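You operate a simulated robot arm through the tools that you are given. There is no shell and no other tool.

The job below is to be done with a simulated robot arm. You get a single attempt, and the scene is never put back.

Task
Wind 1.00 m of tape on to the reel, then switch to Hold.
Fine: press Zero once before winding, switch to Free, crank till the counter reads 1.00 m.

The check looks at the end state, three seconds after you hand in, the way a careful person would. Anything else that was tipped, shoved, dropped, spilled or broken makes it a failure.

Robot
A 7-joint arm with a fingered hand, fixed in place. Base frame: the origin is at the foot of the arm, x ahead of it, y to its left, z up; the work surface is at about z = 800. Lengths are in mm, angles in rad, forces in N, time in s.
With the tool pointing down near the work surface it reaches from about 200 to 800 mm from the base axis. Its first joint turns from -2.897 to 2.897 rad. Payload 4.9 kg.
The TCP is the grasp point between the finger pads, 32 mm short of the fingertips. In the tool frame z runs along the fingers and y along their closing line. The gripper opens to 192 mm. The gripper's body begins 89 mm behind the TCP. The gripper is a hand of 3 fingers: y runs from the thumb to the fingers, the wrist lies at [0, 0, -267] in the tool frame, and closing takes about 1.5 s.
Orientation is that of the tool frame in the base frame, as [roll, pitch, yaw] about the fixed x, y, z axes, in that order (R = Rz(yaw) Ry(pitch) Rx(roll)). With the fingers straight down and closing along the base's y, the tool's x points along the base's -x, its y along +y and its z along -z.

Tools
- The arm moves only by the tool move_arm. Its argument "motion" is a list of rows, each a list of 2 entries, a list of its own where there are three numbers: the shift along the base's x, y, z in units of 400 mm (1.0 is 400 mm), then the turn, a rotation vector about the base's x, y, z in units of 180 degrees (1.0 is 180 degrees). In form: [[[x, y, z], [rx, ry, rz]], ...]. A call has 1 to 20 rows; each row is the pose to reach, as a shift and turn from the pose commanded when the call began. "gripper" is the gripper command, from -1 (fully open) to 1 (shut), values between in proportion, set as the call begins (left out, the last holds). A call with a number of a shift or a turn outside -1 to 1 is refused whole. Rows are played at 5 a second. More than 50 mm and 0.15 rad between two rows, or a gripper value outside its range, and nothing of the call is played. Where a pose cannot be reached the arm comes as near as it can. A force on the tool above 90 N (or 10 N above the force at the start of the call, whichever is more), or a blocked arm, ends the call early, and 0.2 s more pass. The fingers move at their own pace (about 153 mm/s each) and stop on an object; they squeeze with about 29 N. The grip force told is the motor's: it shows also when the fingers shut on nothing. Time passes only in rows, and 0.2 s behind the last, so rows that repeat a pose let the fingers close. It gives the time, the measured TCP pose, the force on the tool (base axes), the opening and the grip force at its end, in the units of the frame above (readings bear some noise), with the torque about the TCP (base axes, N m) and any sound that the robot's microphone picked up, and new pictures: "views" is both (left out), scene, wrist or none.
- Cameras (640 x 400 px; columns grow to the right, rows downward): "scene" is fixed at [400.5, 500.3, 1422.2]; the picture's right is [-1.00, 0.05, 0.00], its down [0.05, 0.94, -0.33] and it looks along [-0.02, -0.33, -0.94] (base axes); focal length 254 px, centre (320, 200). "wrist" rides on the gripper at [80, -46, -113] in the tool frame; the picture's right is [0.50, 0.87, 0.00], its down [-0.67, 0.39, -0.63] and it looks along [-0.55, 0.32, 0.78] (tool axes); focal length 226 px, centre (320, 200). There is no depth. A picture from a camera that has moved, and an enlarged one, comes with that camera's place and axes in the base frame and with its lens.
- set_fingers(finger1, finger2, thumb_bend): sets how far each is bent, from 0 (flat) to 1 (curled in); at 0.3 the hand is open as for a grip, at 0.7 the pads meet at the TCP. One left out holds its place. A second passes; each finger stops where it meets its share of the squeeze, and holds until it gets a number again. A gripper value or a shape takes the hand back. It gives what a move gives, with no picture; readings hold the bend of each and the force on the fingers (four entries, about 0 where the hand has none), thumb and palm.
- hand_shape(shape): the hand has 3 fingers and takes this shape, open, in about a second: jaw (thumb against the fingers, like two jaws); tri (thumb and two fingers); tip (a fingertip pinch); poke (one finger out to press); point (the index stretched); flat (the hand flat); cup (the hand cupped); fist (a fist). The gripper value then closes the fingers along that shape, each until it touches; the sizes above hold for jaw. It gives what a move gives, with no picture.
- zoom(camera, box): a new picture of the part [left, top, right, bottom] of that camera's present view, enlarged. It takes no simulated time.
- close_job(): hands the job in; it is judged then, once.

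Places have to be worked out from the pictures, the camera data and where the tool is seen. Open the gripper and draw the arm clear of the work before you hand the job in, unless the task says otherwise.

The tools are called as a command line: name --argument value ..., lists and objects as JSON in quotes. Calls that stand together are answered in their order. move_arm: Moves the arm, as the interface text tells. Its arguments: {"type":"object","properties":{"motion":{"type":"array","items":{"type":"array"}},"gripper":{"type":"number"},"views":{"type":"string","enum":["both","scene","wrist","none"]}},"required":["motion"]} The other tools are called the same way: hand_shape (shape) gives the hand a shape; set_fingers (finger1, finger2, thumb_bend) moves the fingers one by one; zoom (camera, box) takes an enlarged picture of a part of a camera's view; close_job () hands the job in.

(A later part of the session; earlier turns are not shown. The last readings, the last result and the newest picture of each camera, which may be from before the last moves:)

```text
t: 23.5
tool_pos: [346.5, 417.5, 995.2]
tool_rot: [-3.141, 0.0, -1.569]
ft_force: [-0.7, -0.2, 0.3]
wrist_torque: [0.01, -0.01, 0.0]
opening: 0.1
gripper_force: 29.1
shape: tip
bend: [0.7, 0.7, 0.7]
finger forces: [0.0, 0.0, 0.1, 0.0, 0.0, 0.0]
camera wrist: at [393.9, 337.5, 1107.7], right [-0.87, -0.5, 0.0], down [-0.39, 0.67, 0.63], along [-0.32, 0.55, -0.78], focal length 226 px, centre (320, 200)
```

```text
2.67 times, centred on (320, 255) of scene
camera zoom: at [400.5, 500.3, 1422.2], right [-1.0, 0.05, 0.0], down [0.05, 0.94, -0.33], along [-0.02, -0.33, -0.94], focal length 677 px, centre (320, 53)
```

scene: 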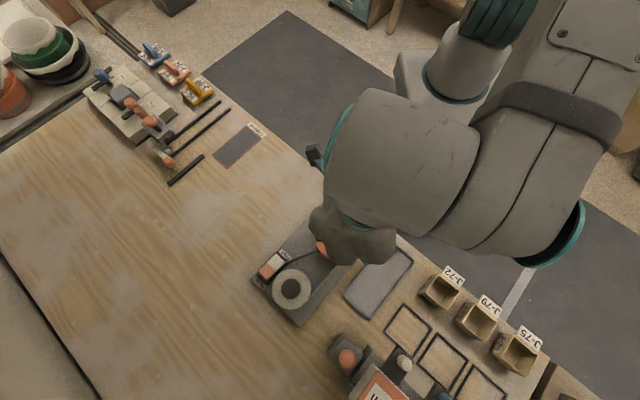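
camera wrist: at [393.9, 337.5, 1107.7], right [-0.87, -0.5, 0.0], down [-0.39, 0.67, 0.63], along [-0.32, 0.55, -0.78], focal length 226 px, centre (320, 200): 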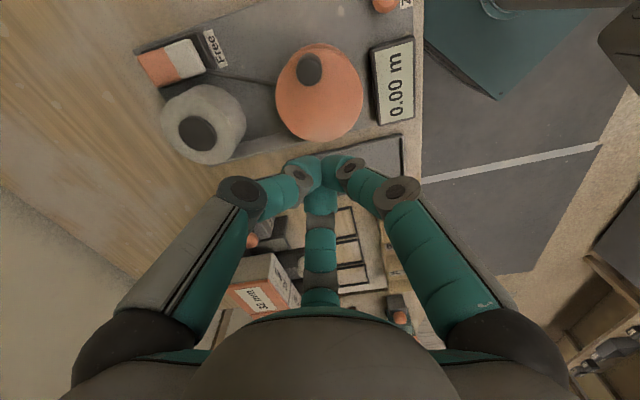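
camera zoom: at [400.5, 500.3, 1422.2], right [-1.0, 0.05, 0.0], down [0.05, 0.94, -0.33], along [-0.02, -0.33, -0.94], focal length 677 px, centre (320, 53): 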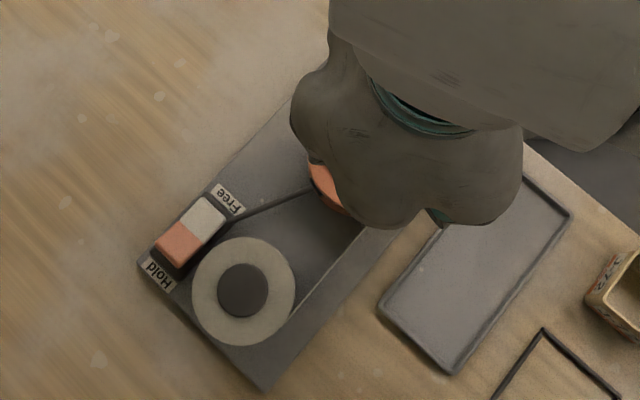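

Clear view: reel centre ≈ (360.6, 397.3) with top z≈862, knob ≈ (384.5, 374.0), diameter ≈21 mm, standing from z 862 to ≈902, crank radius ≈33.4 mm. The switch visibly shows Free (orange end up). I open the fingers partway here to see how wide the cage gets.

move_arm --motion '[[[0, 0, 0], [0, 0, 0]], [[0, 0, 0], [0, 0, 0]], [[0, 0, 0], [0, 0, 0]]]' --gripper 0.45 --views "wrist"

zoom --camera "wrist" --box '[220, 100, 420, 260]'

```text
t: 24.3
tool_pos: [347.1, 418.1, 996.3]
tool_rot: [3.141, -0.001, -1.571]
ft_force: [-0.9, -1.0, 0.8]
wrist_torque: [-0.03, -0.02, -0.01]
opening: 52.3
gripper_force: 0.1
shape: tip
bend: [0.49, 0.49, 0.7]
finger forces: [0.0, 0.0, 0.1, 0.1, 0.1, 0.0]
camera wrist: at [394.0, 337.4, 1107.8], right [-0.87, -0.5, 0.0], down [-0.39, 0.67, 0.63], along [-0.32, 0.55, -0.78], focal length 226 px, centre (320, 200)
```

wrist: 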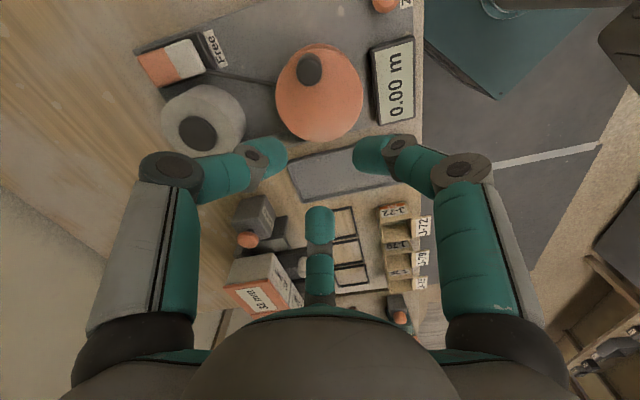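

```text
2.50 times, centred on (320, 180) of wrist
camera zoom: at [394.0, 337.4, 1107.8], right [-0.87, -0.5, 0.0], down [-0.39, 0.67, 0.63], along [-0.32, 0.55, -0.78], focal length 565 px, centre (320, 250)
```

zoom: 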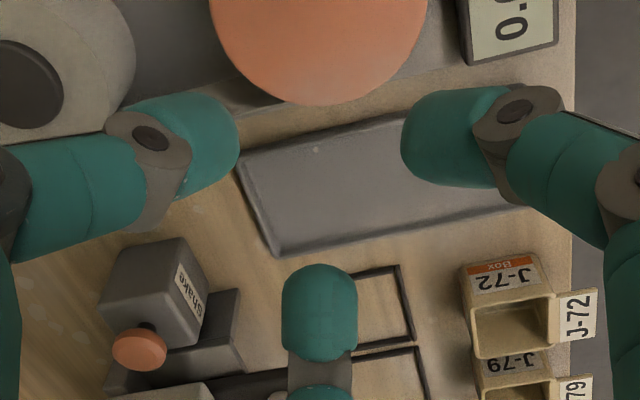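

At this opening the tips sit at radius ≈27 mm about the axis, about 34 mm below TCP — enough to straddle the knob. I move above the knob, tips just above its top, and check centring.

move_arm --motion '[[[0.047, -0.056, 0], [0, 0, 0]], [[0.093, -0.112, 0], [0, 0, 0]], [[0.093, -0.112, -0.06], [0, 0, 0]], [[0.093, -0.112, -0.1], [0, 0, 0]], [[0.093, -0.112, -0.1], [0, 0, 0]]]' --views "wrist"

zoom --camera "wrist" --box '[220, 100, 420, 260]'

```text
t: 25.5
tool_pos: [383.0, 373.2, 957.1]
tool_rot: [-3.14, -0.001, -1.572]
ft_force: [-0.1, 0.6, 0.4]
wrist_torque: [0.0, 0.01, -0.01]
opening: 52.6
gripper_force: 0.1
shape: tip
bend: [0.49, 0.49, 0.7]
finger forces: [0.1, 0.0, 0.1, 0.0, 0.0, 0.0]
camera wrist: at [430.3, 293.4, 1068.8], right [-0.87, -0.5, 0.0], down [-0.39, 0.67, 0.63], along [-0.32, 0.55, -0.78], focal length 226 px, centre (320, 200)
```

wrist: 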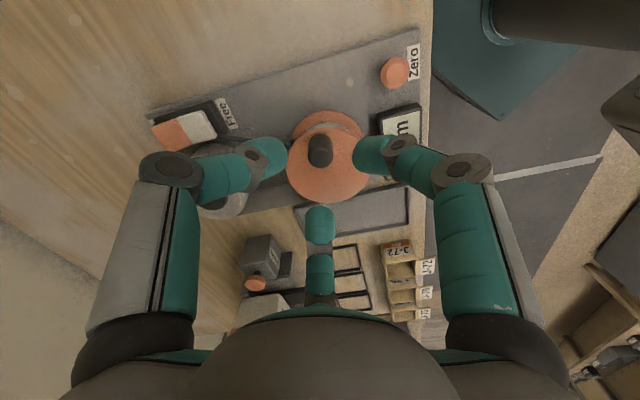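

```text
2.50 times, centred on (320, 180) of wrist
camera zoom: at [430.3, 293.4, 1068.8], right [-0.87, -0.5, 0.0], down [-0.39, 0.67, 0.63], along [-0.32, 0.55, -0.78], focal length 565 px, centre (320, 250)
```

zoom: 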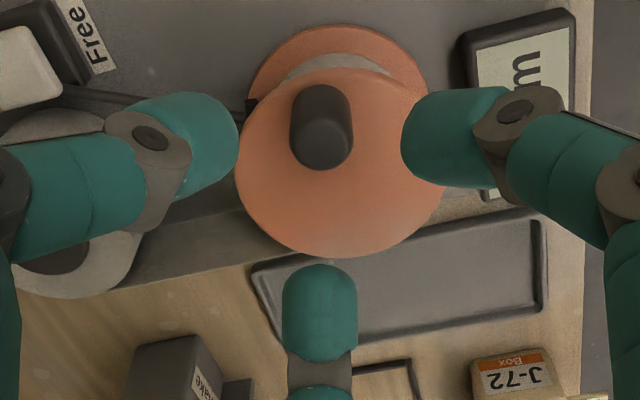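

The knob is centred between the tips within about 1 mm. I lower the hand to TCP z≈916 (tips ~8 mm above the flange) with fingers still open.

move_arm --motion '[[[0, 0, -0.04], [0, 0, 0]], [[0, 0, -0.08], [0, 0, 0]], [[0, 0, -0.1], [0, 0, 0]], [[0, 0, -0.1], [0, 0, 0]]]' --views "wrist"

zoom --camera "wrist" --box '[220, 100, 420, 260]'

```text
t: 26.5
tool_pos: [384.4, 373.8, 915.3]
tool_rot: [3.14, -0.002, -1.571]
ft_force: [-0.1, -0.6, -0.1]
wrist_torque: [-0.02, -0.02, 0.01]
opening: 52.4
gripper_force: 0.0
shape: tip
bend: [0.49, 0.49, 0.7]
finger forces: [0.0, 0.0, 0.0, 0.0, 0.0, 0.0]
camera wrist: at [429.9, 293.9, 1027.7], right [-0.87, -0.5, 0.0], down [-0.39, 0.67, 0.63], along [-0.32, 0.55, -0.78], focal length 226 px, centre (320, 200)
```

wrist: 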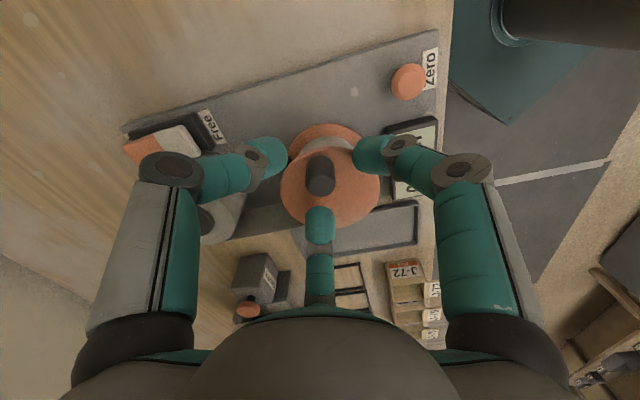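

```text
2.50 times, centred on (320, 180) of wrist
camera zoom: at [429.9, 293.9, 1027.7], right [-0.87, -0.5, 0.0], down [-0.39, 0.67, 0.63], along [-0.32, 0.55, -0.78], focal length 565 px, centre (320, 250)
```

zoom: 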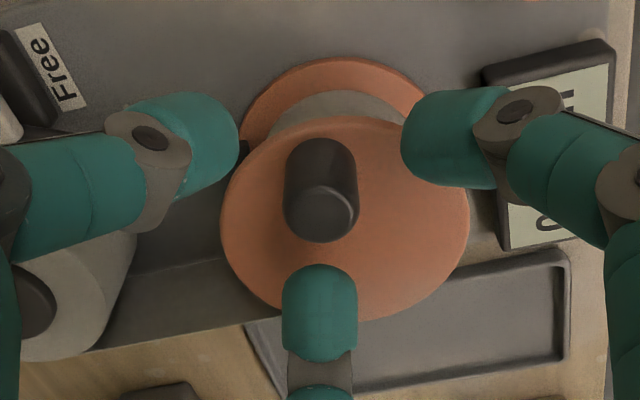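

Well placed around the knob. I now close the fingers to a loose cage (opening ~24 mm).

move_arm --motion '[[[0, 0, 0], [0, 0, 0]], [[0, 0, 0], [0, 0, 0]], [[0, 0, 0], [0, 0, 0]]]' --gripper 0.74 --views "wrist"

zoom --camera "wrist" --box '[220, 100, 420, 260]'

```text
t: 27.3
tool_pos: [381.7, 374.8, 915.9]
tool_rot: [-3.141, 0.0, -1.572]
ft_force: [-0.7, 0.1, 0.6]
wrist_torque: [0.0, 0.01, 0.0]
opening: 25.3
gripper_force: 0.1
shape: tip
bend: [0.75, 0.75, 0.7]
finger forces: [0.0, 0.0, 0.1, 0.0, 0.0, 0.1]
camera wrist: at [429.9, 293.8, 1027.9], right [-0.87, -0.5, 0.0], down [-0.39, 0.67, 0.63], along [-0.32, 0.55, -0.78], focal length 226 px, centre (320, 200)
```

wrist: 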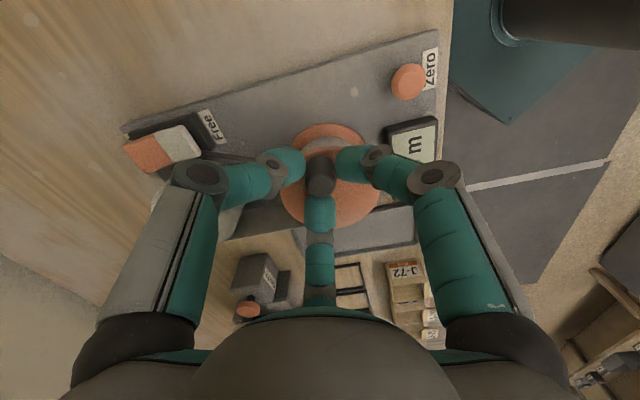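

```text
2.50 times, centred on (320, 180) of wrist
camera zoom: at [429.9, 293.8, 1027.9], right [-0.87, -0.5, 0.0], down [-0.39, 0.67, 0.63], along [-0.32, 0.55, -0.78], focal length 565 px, centre (320, 250)
```

zoom: 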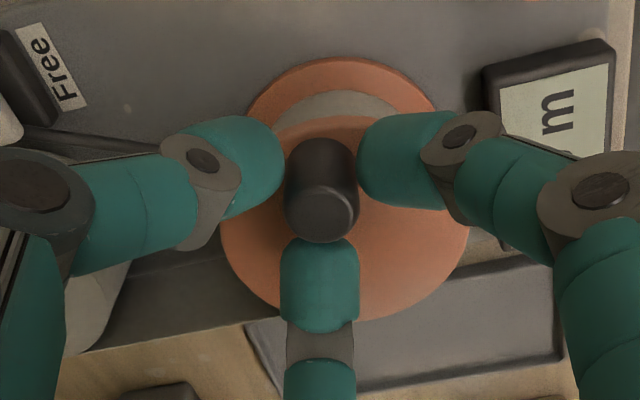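

The cage is snug around the knob. Tape runs tangent on the tray side, so winding should be counter-clockwise from above; I test with a 54° arc and check the counter.

move_arm --motion '[[[0.008, 0.0098, 0], [0, 0, 0]], [[0.01505, 0.02078, 0], [0, 0, 0]], [[0.0201, 0.0328, 0], [0, 0, 0]], [[0.023, 0.04518, 0], [0, 0, 0]], [[0.0236, 0.058, 0], [0, 0, 0]], [[0.023, 0.07083, 0], [0, 0, 0]], [[0.023, 0.07083, 0], [0, 0, 0]]]'

zoom --camera "wrist" --box '[220, 60, 480, 260]'

```text
t: 28.9
tool_pos: [393.7, 402.0, 913.7]
tool_rot: [3.141, 0.0, -1.57]
ft_force: [0.2, 1.1, 1.0]
wrist_torque: [0.0, -0.03, -0.02]
opening: 25.1
gripper_force: 0.1
shape: tip
bend: [0.75, 0.75, 0.7]
finger forces: [0.2, 0.0, 0.0, 0.1, 0.0, 0.0]
camera wrist: at [439.9, 322.2, 1026.5], right [-0.87, -0.5, 0.0], down [-0.39, 0.67, 0.63], along [-0.32, 0.55, -0.78], focal length 226 px, centre (320, 200)
```

scene: 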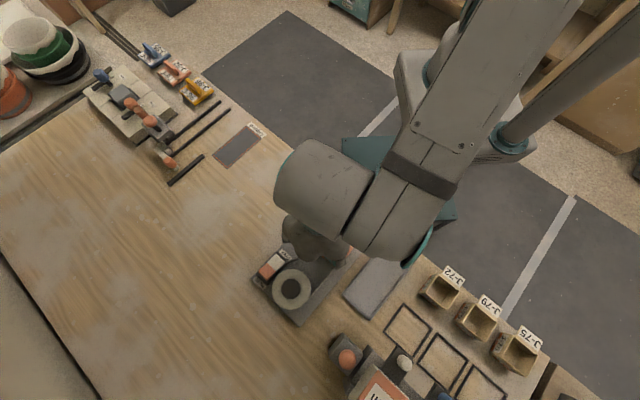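
wrist: 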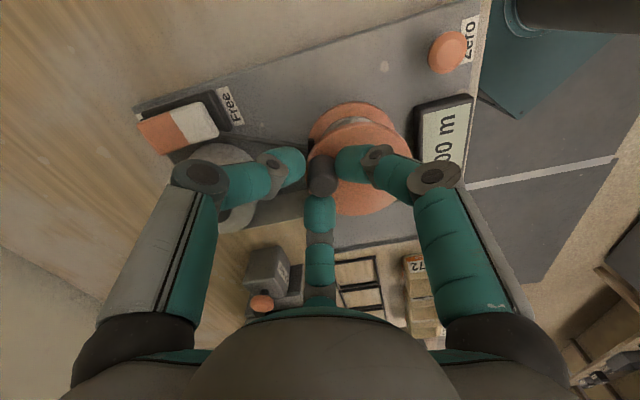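

```text
2.00 times, centred on (350, 160) of wrist
camera zoom: at [439.9, 322.2, 1026.5], right [-0.87, -0.5, 0.0], down [-0.39, 0.67, 0.63], along [-0.32, 0.55, -0.78], focal length 452 px, centre (260, 280)
```

zoom: 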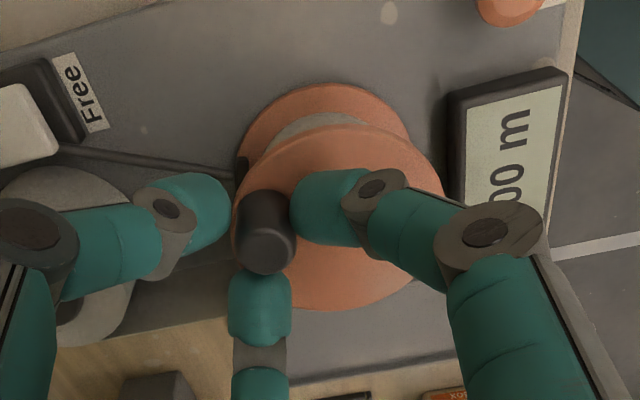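

The reel turned with the knob. I zoom in on the counter to read the digits.

zoom --camera "wrist" --box '[390, 80, 490, 180]'

zoom --camera "scene" --box '[280, 200, 420, 300]'

```text
4.00 times, centred on (440, 130) of wrist
camera zoom: at [439.9, 322.2, 1026.5], right [-0.87, -0.5, 0.0], down [-0.39, 0.67, 0.63], along [-0.32, 0.55, -0.78], focal length 904 px, centre (-160, 480)
```

zoom: 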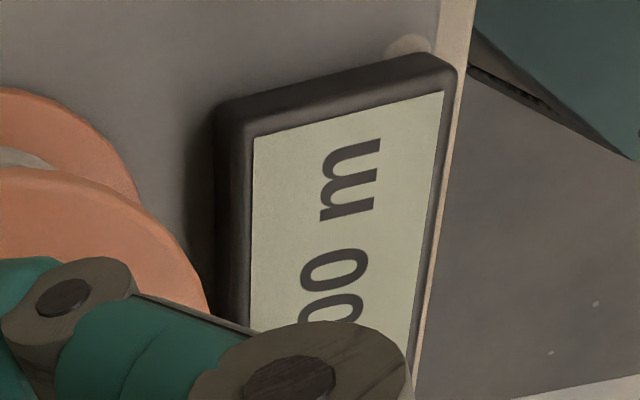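

```text
4.00 times, centred on (350, 250) of scene
camera zoom: at [400.5, 500.3, 1422.2], right [-1.0, 0.05, 0.0], down [0.05, 0.94, -0.33], along [-0.02, -0.33, -0.94], focal length 1015 px, centre (200, 0)
```

zoom: 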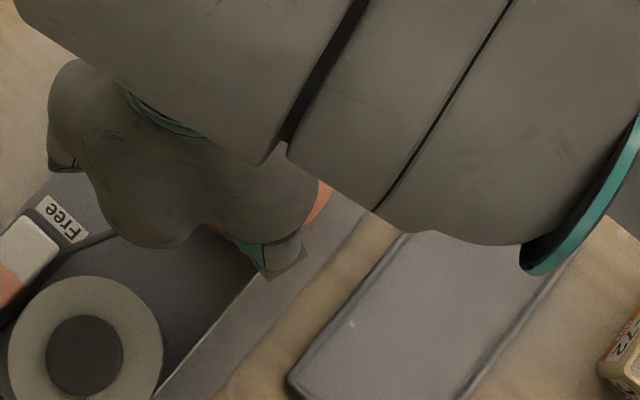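

The counter still shows "..00", partly hidden. I continue counter-clockwise to ~99° where the counter should be unobstructed.

move_arm --motion '[[[-0.00795, 0.0244, 0], [0, 0, 0]], [[-0.023, 0.04518, 0], [0, 0, 0]], [[-0.04378, 0.06023, 0], [0, 0, 0]], [[-0.06818, 0.06818, 0], [0, 0, 0]], [[-0.09383, 0.06818, 0], [0, 0, 0]], [[-0.09383, 0.06818, 0], [0, 0, 0]]]' --views "wrist"

zoom --camera "wrist" --box '[220, 40, 480, 240]'

```text
t: 30.3
tool_pos: [356.1, 428.8, 914.5]
tool_rot: [3.141, 0.0, -1.57]
ft_force: [0.0, -0.4, -0.1]
wrist_torque: [0.02, 0.01, -0.04]
opening: 25.1
gripper_force: 0.1
shape: tip
bend: [0.75, 0.75, 0.7]
finger forces: [0.0, 0.0, 0.0, 0.0, 0.2, 0.0]
camera wrist: at [402.3, 349.5, 1026.7], right [-0.87, -0.5, 0.0], down [-0.39, 0.67, 0.63], along [-0.32, 0.55, -0.78], focal length 226 px, centre (320, 200)
```

wrist: 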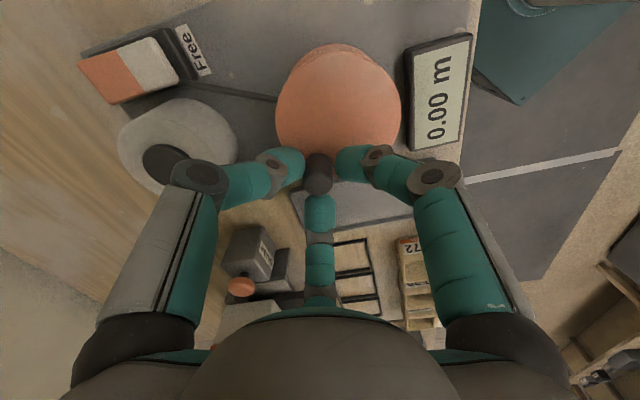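

```text
2.00 times, centred on (350, 140) of wrist
camera zoom: at [402.3, 349.5, 1026.7], right [-0.87, -0.5, 0.0], down [-0.39, 0.67, 0.63], along [-0.32, 0.55, -0.78], focal length 452 px, centre (260, 320)
```

zoom: 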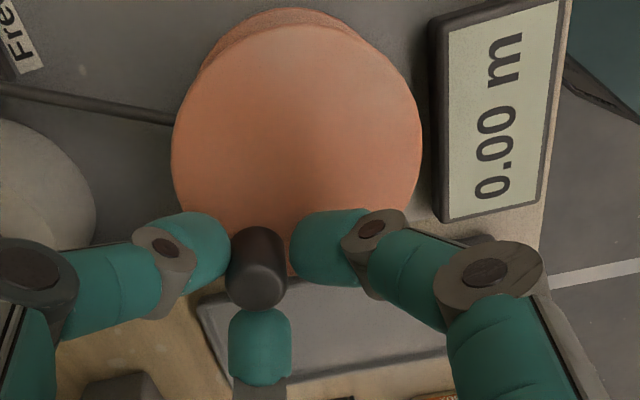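

After 144° counter-clockwise the counter still reads 0.00 m with practically no force, so this may be the unwinding direction with the display floored at zero. I try the clockwise direction for 90° and check.

move_arm --motion '[[[0.02565, 0, 0], [0, 0, 0]], [[0.05005, -0.00795, 0], [0, 0, 0]], [[0.07083, -0.023, 0], [0, 0, 0]], [[0.08588, -0.04378, 0], [0, 0, 0]], [[0.09383, -0.06818, 0], [0, 0, 0]], [[0.09383, -0.06818, 0], [0, 0, 0]]]' --views "wrist"

zoom --camera "wrist" --box '[220, 60, 480, 260]'

```text
t: 31.7
tool_pos: [391.1, 401.8, 915.7]
tool_rot: [3.141, 0.0, -1.571]
ft_force: [-0.1, 0.1, -0.7]
wrist_torque: [0.01, 0.04, 0.0]
opening: 25.1
gripper_force: 0.0
shape: tip
bend: [0.75, 0.75, 0.7]
finger forces: [0.0, 0.1, 0.0, 0.1, 0.0, 0.1]
camera wrist: at [438.5, 321.6, 1028.1], right [-0.87, -0.5, 0.0], down [-0.39, 0.67, 0.63], along [-0.32, 0.55, -0.78], focal length 226 px, centre (320, 200)
```

wrist: 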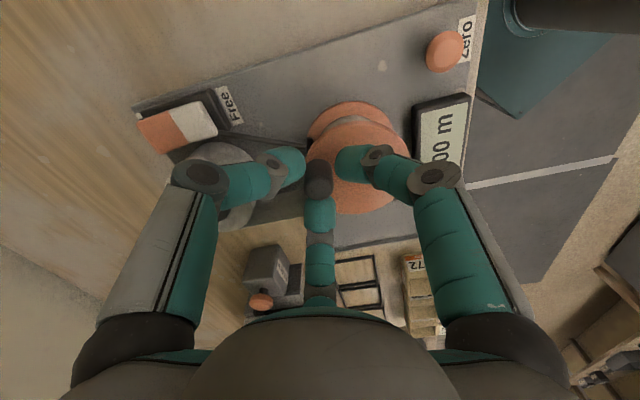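

```text
2.00 times, centred on (350, 160) of wrist
camera zoom: at [438.5, 321.6, 1028.1], right [-0.87, -0.5, 0.0], down [-0.39, 0.67, 0.63], along [-0.32, 0.55, -0.78], focal length 452 px, centre (260, 280)
```

zoom: 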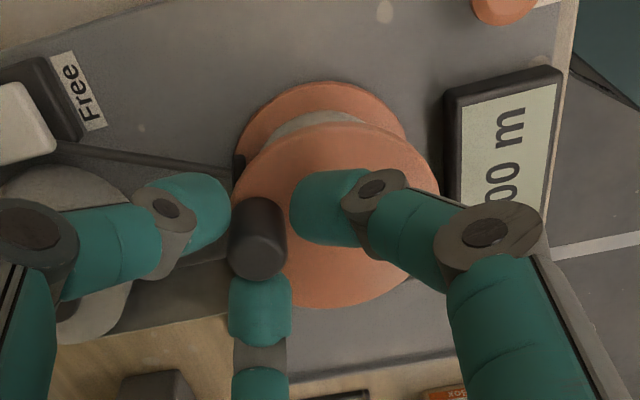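

The knob followed back and the display is still 0.00, as expected if it's floored. I continue clockwise past the starting point to the position where the counter is readable (216° net beyond start).

move_arm --motion '[[[0, -0.02565, 0], [0, 0, 0]], [[-0.00795, -0.05005, 0], [0, 0, 0]], [[-0.023, -0.07083, 0], [0, 0, 0]], [[-0.04378, -0.08588, 0], [0, 0, 0]], [[-0.06818, -0.09383, 0], [0, 0, 0]], [[-0.09383, -0.09383, 0], [0, 0, 0]], [[-0.11823, -0.08588, 0], [0, 0, 0]], [[-0.139, -0.07083, 0], [0, 0, 0]], [[-0.15405, -0.05005, 0], [0, 0, 0]], [[-0.162, -0.02565, 0], [0, 0, 0]], [[-0.162, 0, 0], [0, 0, 0]], [[-0.15405, 0.0244, 0], [0, 0, 0]], [[-0.139, 0.04518, 0], [0, 0, 0]], [[-0.11823, 0.06023, 0], [0, 0, 0]], [[-0.09383, 0.06818, 0], [0, 0, 0]], [[-0.09383, 0.06818, 0], [0, 0, 0]]]' --views "wrist"

zoom --camera "wrist" --box '[220, 40, 480, 240]'

```text
t: 35.1
tool_pos: [356.6, 429.6, 915.0]
tool_rot: [3.141, 0.001, -1.572]
ft_force: [-0.3, -0.9, 0.4]
wrist_torque: [-0.02, -0.04, 0.04]
opening: 25.0
gripper_force: 0.0
shape: tip
bend: [0.75, 0.75, 0.7]
finger forces: [0.3, 0.0, 0.0, 0.1, 0.0, 0.0]
camera wrist: at [403.2, 350.5, 1026.5], right [-0.87, -0.5, 0.0], down [-0.39, 0.67, 0.63], along [-0.32, 0.55, -0.78], focal length 226 px, centre (320, 200)
```

wrist: 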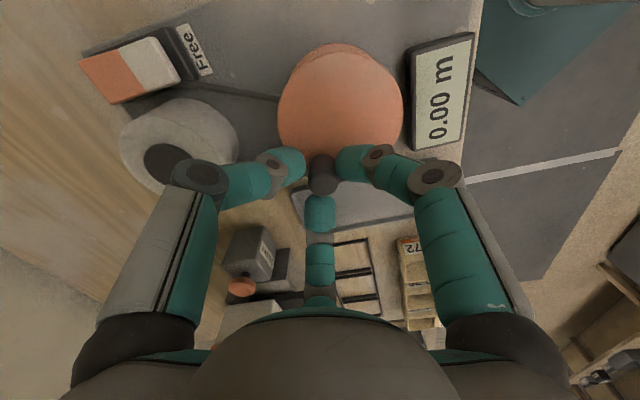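

```text
2.00 times, centred on (350, 140) of wrist
camera zoom: at [403.2, 350.5, 1026.5], right [-0.87, -0.5, 0.0], down [-0.39, 0.67, 0.63], along [-0.32, 0.55, -0.78], focal length 452 px, centre (260, 320)
```

zoom: 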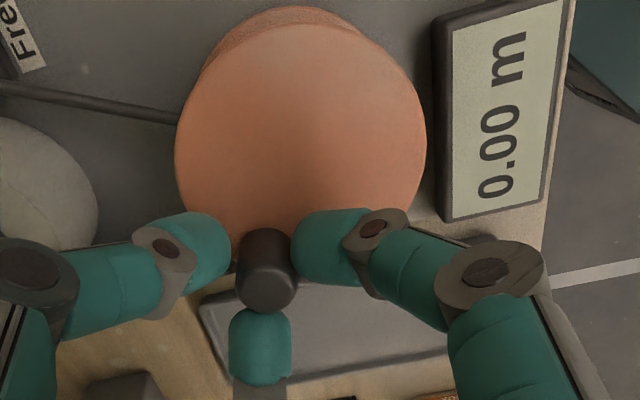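

The display still reads 0.00 m. Before turning more, I look closely at the tape path, the brake rod and the switch to understand the mechanism.

zoom --camera "wrist" --box '[60, 10, 300, 210]'

zoom --camera "scene" --box '[240, 220, 380, 340]'

```text
2.00 times, centred on (180, 110) of wrist
camera zoom: at [403.2, 350.5, 1026.5], right [-0.87, -0.5, 0.0], down [-0.39, 0.67, 0.63], along [-0.32, 0.55, -0.78], focal length 452 px, centre (600, 380)
```

zoom: 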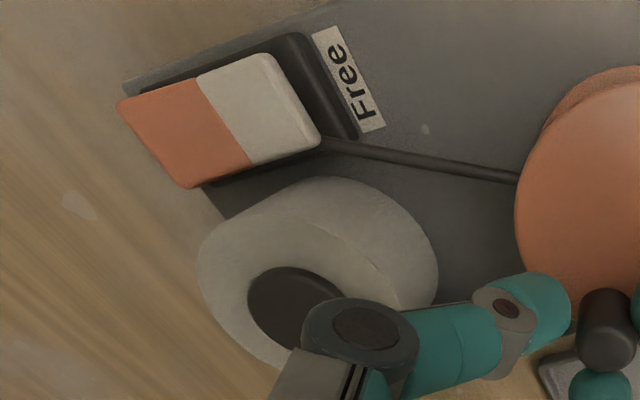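

```text
3.33 times, centred on (310, 280) of scene
camera zoom: at [400.5, 500.3, 1422.2], right [-1.0, 0.05, 0.0], down [0.05, 0.94, -0.33], along [-0.02, -0.33, -0.94], focal length 846 px, centre (353, -67)
```

zoom: 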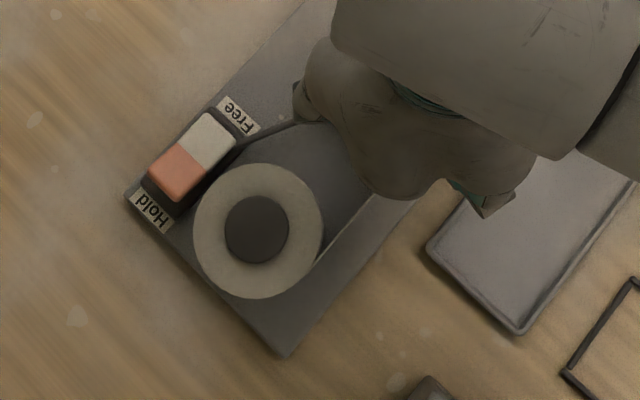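

The tape (thin line on the tray side) is tangent to both reels on that side, so counter-clockwise is physically winding on; perhaps the counter advances only in coarse steps. I crank one full turn counter-clockwise and read again.

move_arm --motion '[[[-0.0244, -0.00795, 0], [0, 0, 0]], [[-0.04518, -0.023, 0], [0, 0, 0]], [[-0.06023, -0.04378, 0], [0, 0, 0]], [[-0.06818, -0.06818, 0], [0, 0, 0]], [[-0.06818, -0.09383, 0], [0, 0, 0]], [[-0.06023, -0.11823, 0], [0, 0, 0]], [[-0.04518, -0.139, 0], [0, 0, 0]], [[-0.0244, -0.15405, 0], [0, 0, 0]], [[0, -0.162, 0], [0, 0, 0]], [[0.02565, -0.162, 0], [0, 0, 0]], [[0.05005, -0.15405, 0], [0, 0, 0]], [[0.07083, -0.139, 0], [0, 0, 0]], [[0.08588, -0.11823, 0], [0, 0, 0]], [[0.09383, -0.09383, 0], [0, 0, 0]], [[0.09383, -0.06818, 0], [0, 0, 0]], [[0.08588, -0.04378, 0], [0, 0, 0]], [[0.07083, -0.023, 0], [0, 0, 0]], [[0.05005, -0.00795, 0], [0, 0, 0]], [[0.02565, 0, 0], [0, 0, 0]], [[0, 0, 0], [0, 0, 0]]]' --views "wrist"

zoom --camera "wrist" --box '[220, 40, 480, 240]'

```text
t: 39.3
tool_pos: [357.0, 429.0, 916.8]
tool_rot: [-3.141, 0.0, -1.571]
ft_force: [-0.2, 0.3, 0.8]
wrist_torque: [0.03, -0.02, -0.03]
opening: 24.9
gripper_force: 0.2
shape: tip
bend: [0.75, 0.75, 0.7]
finger forces: [0.0, 0.0, 0.0, 0.0, 0.1, 0.1]
camera wrist: at [402.5, 349.2, 1028.3], right [-0.87, -0.5, 0.0], down [-0.39, 0.67, 0.63], along [-0.32, 0.55, -0.78], focal length 226 px, centre (320, 200)
```

wrist: 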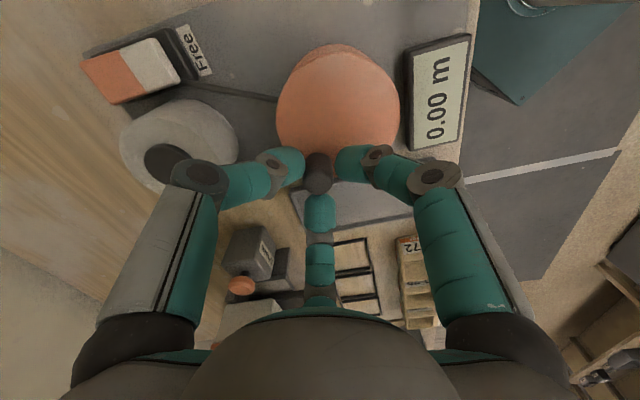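

```text
2.00 times, centred on (350, 140) of wrist
camera zoom: at [402.5, 349.2, 1028.3], right [-0.87, -0.5, 0.0], down [-0.39, 0.67, 0.63], along [-0.32, 0.55, -0.78], focal length 452 px, centre (260, 320)
```

zoom: 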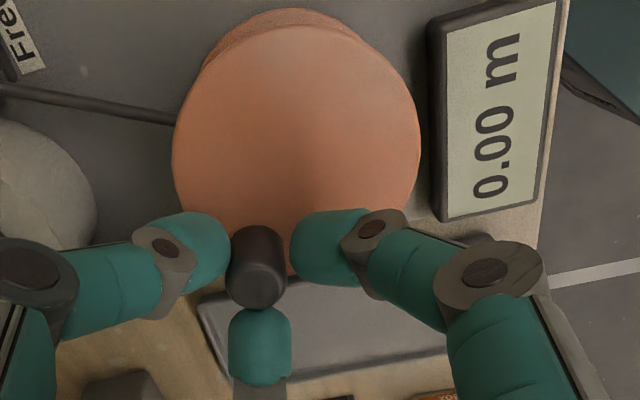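

Net 144° counter-clockwise again, 0.00. One more full counter-clockwise turn will take it beyond a full net revolution.

move_arm --motion '[[[-0.0244, -0.00795, 0], [0, 0, 0]], [[-0.04518, -0.023, 0], [0, 0, 0]], [[-0.06023, -0.04378, 0], [0, 0, 0]], [[-0.06818, -0.06818, 0], [0, 0, 0]], [[-0.06818, -0.09383, 0], [0, 0, 0]], [[-0.06023, -0.11823, 0], [0, 0, 0]], [[-0.04518, -0.139, 0], [0, 0, 0]], [[-0.0244, -0.15405, 0], [0, 0, 0]], [[0, -0.162, 0], [0, 0, 0]], [[0.02565, -0.162, 0], [0, 0, 0]], [[0.05005, -0.15405, 0], [0, 0, 0]], [[0.07083, -0.139, 0], [0, 0, 0]], [[0.08588, -0.11823, 0], [0, 0, 0]], [[0.09383, -0.09383, 0], [0, 0, 0]], [[0.09383, -0.06818, 0], [0, 0, 0]], [[0.08588, -0.04378, 0], [0, 0, 0]], [[0.07083, -0.023, 0], [0, 0, 0]], [[0.05005, -0.00795, 0], [0, 0, 0]], [[0.02565, 0, 0], [0, 0, 0]], [[0, 0, 0], [0, 0, 0]]]' --views "wrist"

zoom --camera "wrist" --box '[220, 40, 480, 240]'

```text
t: 43.5
tool_pos: [357.1, 429.8, 915.5]
tool_rot: [3.141, 0.002, -1.57]
ft_force: [-0.8, 0.2, 0.3]
wrist_torque: [-0.02, -0.02, 0.03]
opening: 25.0
gripper_force: 0.1
shape: tip
bend: [0.75, 0.75, 0.7]
finger forces: [0.1, 0.0, 0.0, 0.0, 0.1, 0.0]
camera wrist: at [402.4, 349.8, 1027.8], right [-0.87, -0.5, 0.0], down [-0.39, 0.67, 0.63], along [-0.32, 0.55, -0.78], focal length 226 px, centre (320, 200)
```

wrist: 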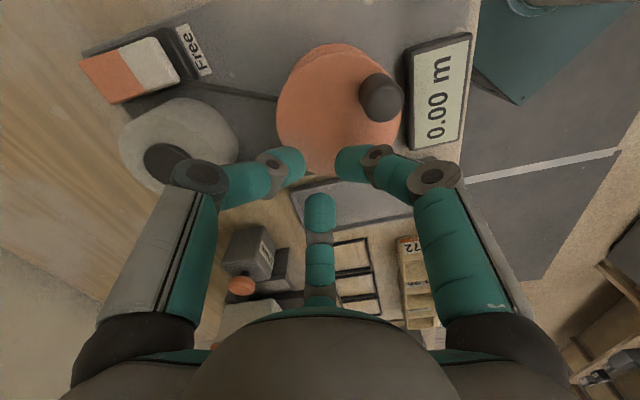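

```text
2.00 times, centred on (350, 140) of wrist
camera zoom: at [402.4, 349.8, 1027.8], right [-0.87, -0.5, 0.0], down [-0.39, 0.67, 0.63], along [-0.32, 0.55, -0.78], focal length 452 px, centre (260, 320)
```

zoom: 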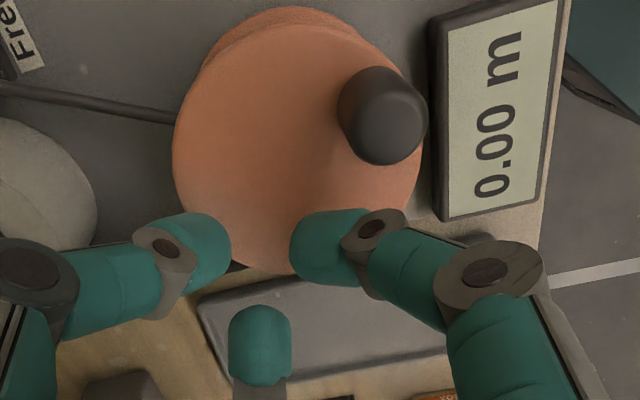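

The knob slipped out of the cage this time: it stopped near φ≈257° (right side of the reel) while the fingers went on — something resisted. I look closely at the brake rod end and reel now.

zoom --camera "wrist" --box '[200, 20, 320, 120]'

zoom --camera "scene" --box '[290, 190, 390, 270]'

```text
4.00 times, centred on (260, 70) of wrist
camera zoom: at [402.4, 349.8, 1027.8], right [-0.87, -0.5, 0.0], down [-0.39, 0.67, 0.63], along [-0.32, 0.55, -0.78], focal length 904 px, centre (560, 720)
```

zoom: 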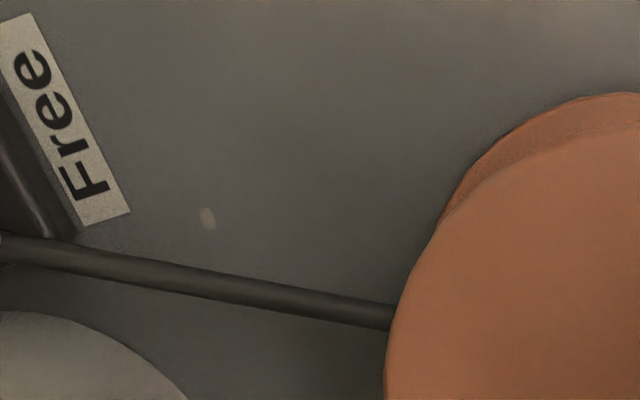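

```text
5.00 times, centred on (340, 230) of scene
camera zoom: at [400.5, 500.3, 1422.2], right [-1.0, 0.05, 0.0], down [0.05, 0.94, -0.33], along [-0.02, -0.33, -0.94], focal length 1269 px, centre (220, 50)
```

zoom: 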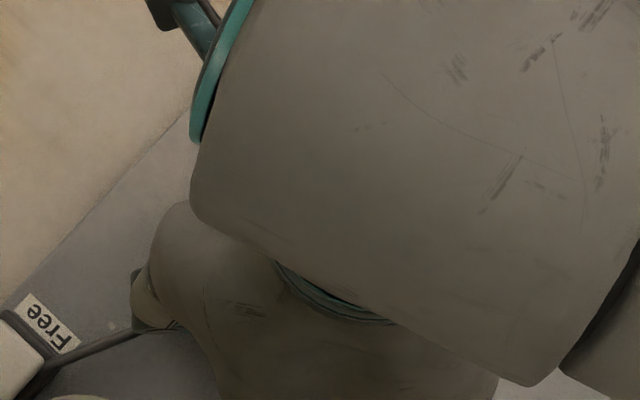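

The rod end is hidden under the flange from here. I lift the hand straight up and withdraw it to the side so the scene camera sees the whole device.

move_arm --motion '[[[0, 0, 0.1], [0, 0, 0]], [[0, 0, 0.2], [0, 0, 0]], [[0, 0, 0.3], [0, 0, 0]], [[0.06, -0.08, 0.32], [0, 0, 0]], [[0.12, -0.16, 0.33], [0, 0, 0]], [[0.18, -0.24, 0.33], [0, 0, 0]], [[0.24, -0.32, 0.33], [0, 0, 0]], [[0.27, -0.4, 0.33], [0, 0, 0]], [[0.27, -0.48, 0.33], [0, 0, 0]], [[0.27, -0.56, 0.33], [0, 0, 0]], [[0.27, -0.56, 0.33], [0, 0, 0]]]'

zoom --camera "scene" --box '[240, 180, 400, 330]'

zoom --camera "scene" --box '[290, 200, 390, 270]'

```text
t: 45.9
tool_pos: [463.1, 208.4, 1046.8]
tool_rot: [3.14, 0.0, -1.572]
ft_force: [-0.3, 0.3, 0.3]
wrist_torque: [0.0, 0.01, 0.0]
opening: 24.9
gripper_force: 0.0
shape: tip
bend: [0.75, 0.75, 0.7]
finger forces: [0.0, 0.0, 0.0, 0.1, 0.0, 0.0]
camera wrist: at [510.4, 127.7, 1158.7], right [-0.87, -0.5, 0.0], down [-0.39, 0.67, 0.63], along [-0.32, 0.55, -0.78], focal length 226 px, centre (320, 200)
```

scene: 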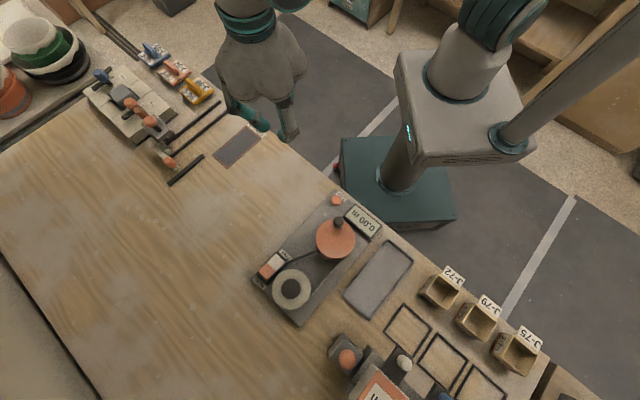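
wrist: 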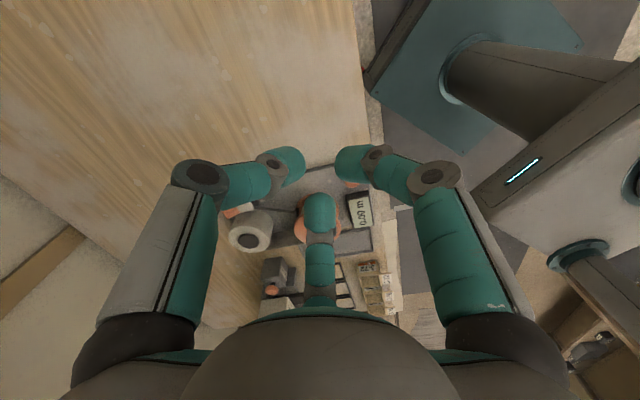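

```text
2.67 times, centred on (320, 255) of scene
camera zoom: at [400.5, 500.3, 1422.2], right [-1.0, 0.05, 0.0], down [0.05, 0.94, -0.33], along [-0.02, -0.33, -0.94], focal length 677 px, centre (320, 53)
```

zoom: 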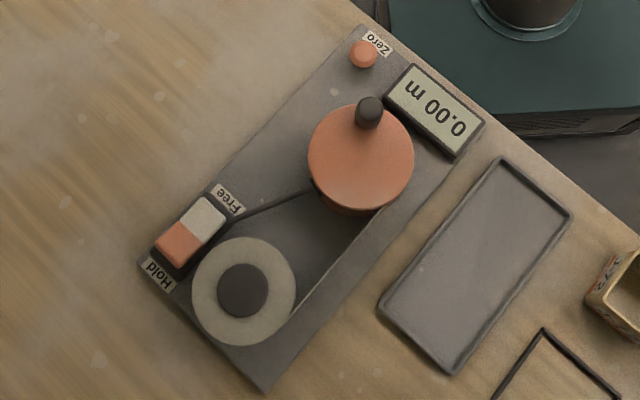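

```text
5.71 times, centred on (340, 235) of scene
camera zoom: at [400.5, 500.3, 1422.2], right [-1.0, 0.05, 0.0], down [0.05, 0.94, -0.33], along [-0.02, -0.33, -0.94], focal length 1450 px, centre (206, 0)
```

zoom: 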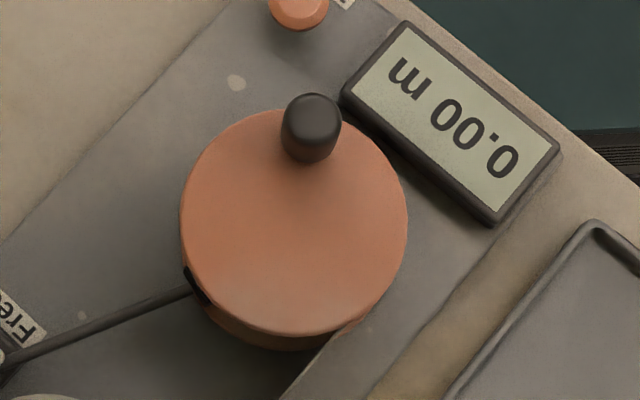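

The reel, knob and panel are intact. I inspect the rocker at high zoom to judge whether it is fully over to Free.

zoom --camera "scene" --box '[250, 235, 310, 275]'

zoom --camera "scene" --box '[300, 235, 350, 270]'

```text
10.00 times, centred on (280, 255) of scene
camera zoom: at [400.5, 500.3, 1422.2], right [-1.0, 0.05, 0.0], down [0.05, 0.94, -0.33], along [-0.02, -0.33, -0.94], focal length 2537 px, centre (720, -350)
```

zoom: 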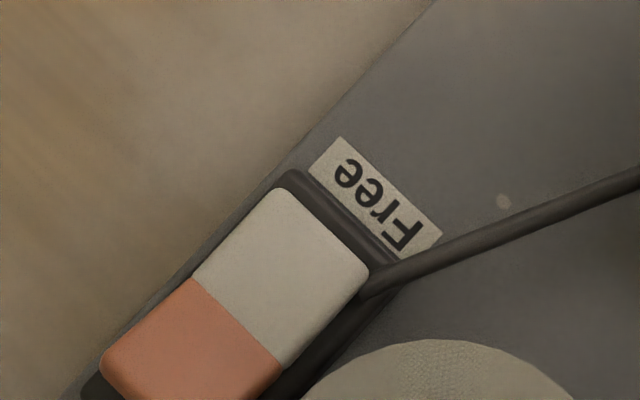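

```text
11.43 times, centred on (325, 252) of scene
camera zoom: at [400.5, 500.3, 1422.2], right [-1.0, 0.05, 0.0], down [0.05, 0.94, -0.33], along [-0.02, -0.33, -0.94], focal length 2900 px, centre (263, -400)
```

zoom: 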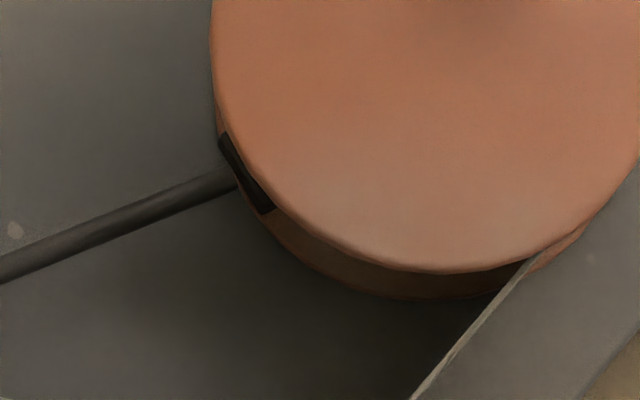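

The magnified view shows the dark brake pad now tucked in under the flange against the reel, while at the start it stood clear of it. So the present rocker position may in fact be braking, and the counter may ignore the crank in it. As a test I'll press the orange end and see how the pad and the counter behave; first I close the hand and go above the orange end, fingers turned away from the roll.

move_arm --motion '[[[0.02, 0.1, 0], [0, 0, -0.03]], [[0.045, 0.2, 0], [0, 0, -0.06]], [[0.07, 0.3, 0], [0, 0, -0.09]], [[0.095, 0.4, 0], [0, 0, -0.12]], [[0.12, 0.52, 0], [0, 0, -0.15]], [[0.1385, 0.638, 0], [0, 0, -0.178]], [[0.1385, 0.638, -0.1], [0, 0, -0.178]], [[0.1385, 0.638, -0.2], [0, 0, -0.178]], [[0.1385, 0.638, -0.247], [0, 0, -0.178]], [[0.1385, 0.638, -0.247], [0, 0, -0.178]]]' --gripper 1 --views "wrist"

zoom --camera "wrist" --box '[220, 40, 420, 200]'

```text
t: 48.1
tool_pos: [520.6, 461.8, 951.2]
tool_rot: [-3.141, 0.0, -2.132]
ft_force: [0.3, -1.1, -0.2]
wrist_torque: [-0.02, 0.03, 0.0]
opening: 0.1
gripper_force: 29.0
shape: tip
bend: [0.7, 0.7, 0.7]
finger forces: [0.1, 0.1, 0.1, 0.1, 0.0, 0.1]
camera wrist: at [518.1, 368.8, 1061.9], right [-1.0, 0.04, 0.0], down [0.03, 0.77, 0.63], along [0.02, 0.63, -0.78], focal length 226 px, centre (320, 200)
```

wrist: 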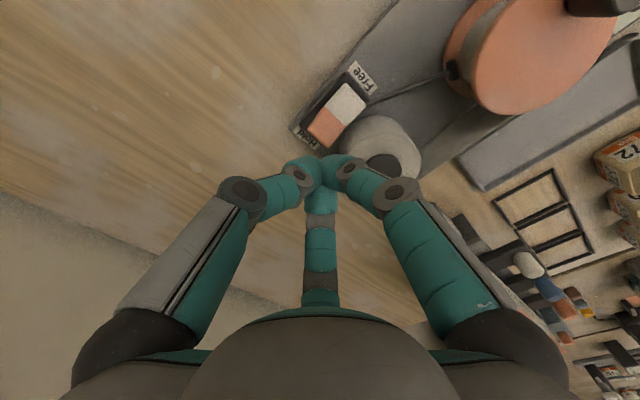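

```text
2.50 times, centred on (320, 120) of wrist
camera zoom: at [518.1, 368.8, 1061.9], right [-1.0, 0.04, 0.0], down [0.03, 0.77, 0.63], along [0.02, 0.63, -0.78], focal length 565 px, centre (320, 400)
```

zoom: 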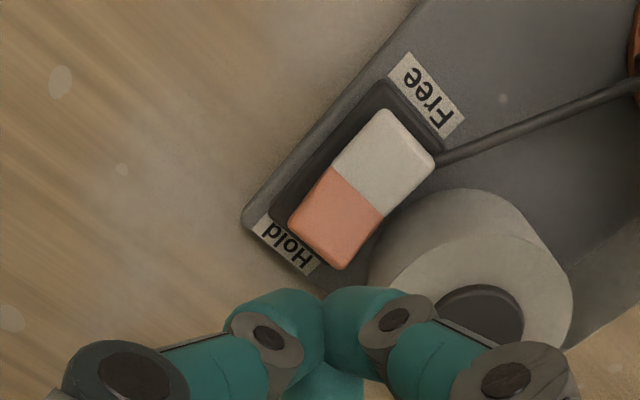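

From this side view the tool axis meets the orange end about 6 mm inside its edge. I descend toward it, then press gently.

move_arm --motion '[[[0, 0, -0.08], [0, 0, 0]], [[0, 0, -0.15], [0, 0, 0]], [[0, 0, -0.17], [0, 0, 0]], [[0, 0, -0.18], [0, 0, 0]], [[0, 0, -0.19], [0, 0, 0]], [[0, 0, -0.19], [0, 0, 0]]]' --views "wrist"

zoom --camera "wrist" --box '[220, 40, 420, 200]'

```text
t: 49.5
tool_pos: [520.0, 461.0, 877.1]
tool_rot: [-3.141, 0.004, -2.128]
ft_force: [-3.9, -1.9, 16.6]
wrist_torque: [0.0, 0.18, 0.01]
opening: 0.2
gripper_force: 28.7
shape: tip
bend: [0.7, 0.7, 0.7]
finger forces: [0.0, 0.0, 0.1, 0.0, 0.0, 0.1]
camera wrist: at [517.9, 368.1, 988.7], right [-1.0, 0.04, 0.0], down [0.03, 0.77, 0.63], along [0.02, 0.63, -0.77], focal length 226 px, centre (320, 200)
```

wrist: 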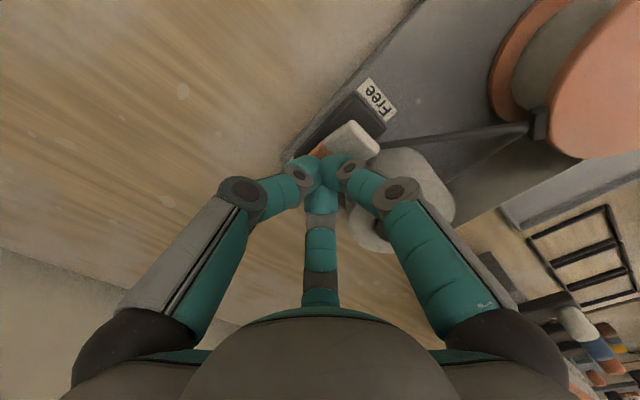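

```text
2.50 times, centred on (320, 120) of wrist
camera zoom: at [517.9, 368.1, 988.7], right [-1.0, 0.04, 0.0], down [0.03, 0.77, 0.63], along [0.02, 0.63, -0.77], focal length 565 px, centre (320, 400)
```

zoom: 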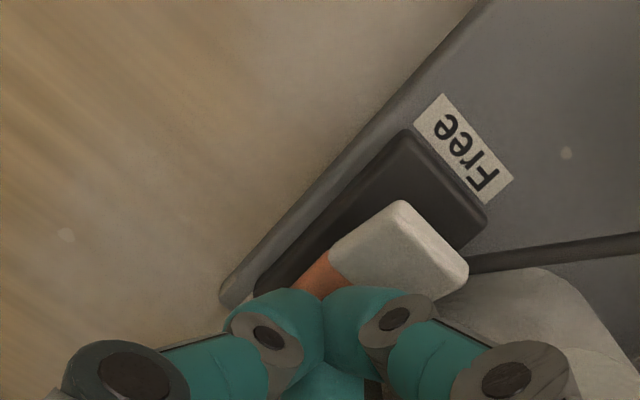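

The orange end went down and the white end is up again. I zoom on the brake pad by the reel, now visible on the right.

zoom --camera "wrist" --box '[440, 0, 640, 200]'

```text
2.00 times, centred on (540, 100) of wrist
camera zoom: at [517.9, 368.1, 988.7], right [-1.0, 0.04, 0.0], down [0.03, 0.77, 0.63], along [0.02, 0.63, -0.77], focal length 452 px, centre (-120, 400)
```

zoom: 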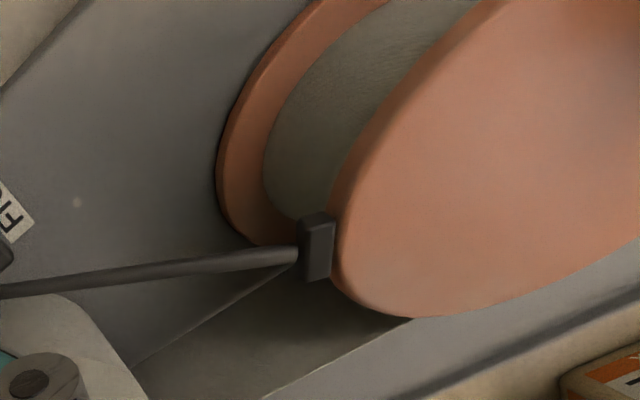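

Now it is clear: with the orange end down the pad presses on the rim of the top flange (Hold), and with the white end down it drops off the rim (Free) — so I did crank in Free before, and the counter must advance in coarse steps or I was short of a full turn. I go back to Free by pressing the white end exactly as before.

move_arm --motion '[[[0, 0, 0.08], [0, 0, 0]], [[0, 0, 0.16], [0, 0, 0]], [[-0.02, -0.02, 0.16], [0, 0, -0.04]], [[-0.04, -0.045, 0.16], [0, 0, -0.08]], [[-0.056, -0.066, 0.16], [0, 0, -0.12]], [[-0.056, -0.066, 0.16], [0, 0, -0.15]], [[-0.056, -0.066, 0.1], [0, 0, -0.15]], [[-0.056, -0.066, 0.05], [0, 0, -0.15]], [[-0.056, -0.066, 0.03], [0, 0, -0.15]], [[-0.056, -0.066, 0.02], [0, 0, -0.15]], [[-0.056, -0.066, 0.01], [0, 0, -0.15]], [[-0.056, -0.066, 0.002], [0, 0, -0.15]], [[-0.056, -0.066, 0.002], [0, 0, -0.15]]]' --views "wrist"

zoom --camera "wrist" --box '[240, 60, 480, 220]'

```text
t: 52.3
tool_pos: [497.5, 435.7, 876.8]
tool_rot: [3.138, 0.004, -2.601]
ft_force: [-3.7, -0.6, 19.8]
wrist_torque: [-0.06, 0.25, -0.01]
opening: 0.0
gripper_force: 29.2
shape: tip
bend: [0.7, 0.7, 0.7]
finger forces: [0.0, 0.0, 0.0, 0.0, 0.1, 0.0]
camera wrist: at [453.7, 354.0, 988.4], right [-0.87, 0.49, 0.0], down [0.37, 0.68, 0.64], along [0.31, 0.55, -0.77], focal length 226 px, centre (320, 200)
```

wrist: 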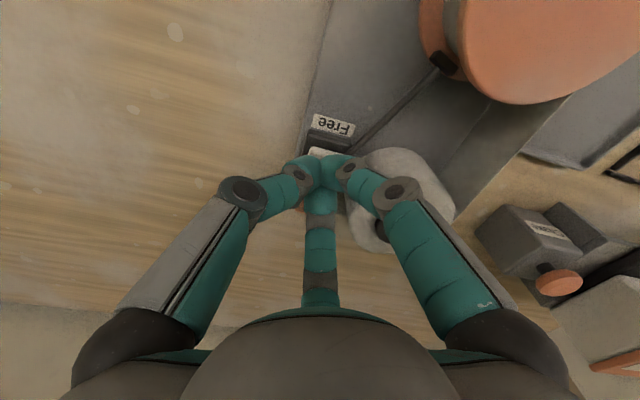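

```text
2.50 times, centred on (360, 140) of wrist
camera zoom: at [453.7, 354.0, 988.4], right [-0.87, 0.49, 0.0], down [0.37, 0.68, 0.64], along [0.31, 0.55, -0.77], focal length 565 px, centre (220, 350)
```

zoom: 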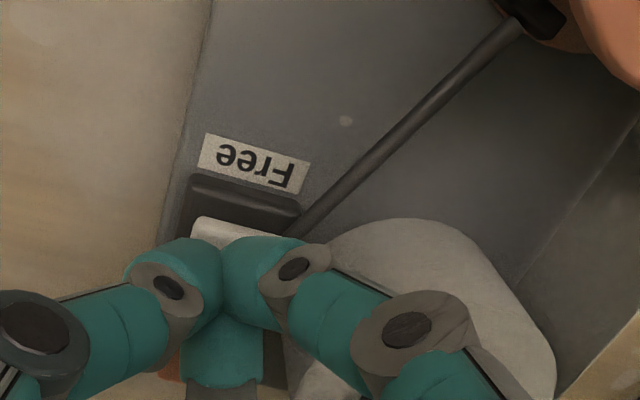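

White end is down again with ~20 N on the stop. I check the pad's position in this state before lifting.

zoom --camera "wrist" --box '[390, 0, 530, 110]'

```text
3.64 times, centred on (460, 55) of wrist
camera zoom: at [453.7, 354.0, 988.4], right [-0.87, 0.49, 0.0], down [0.37, 0.68, 0.64], along [0.31, 0.55, -0.77], focal length 822 px, centre (-189, 727)
```

zoom: 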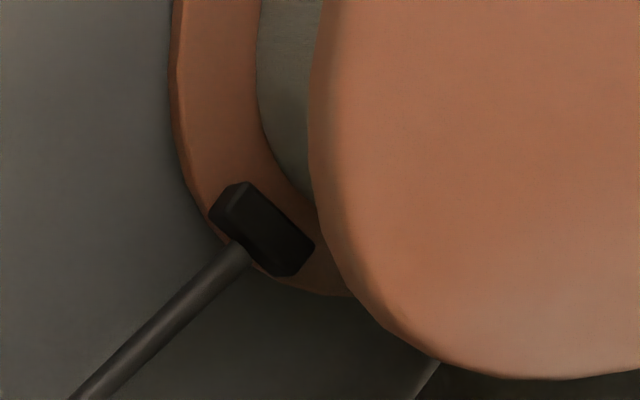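

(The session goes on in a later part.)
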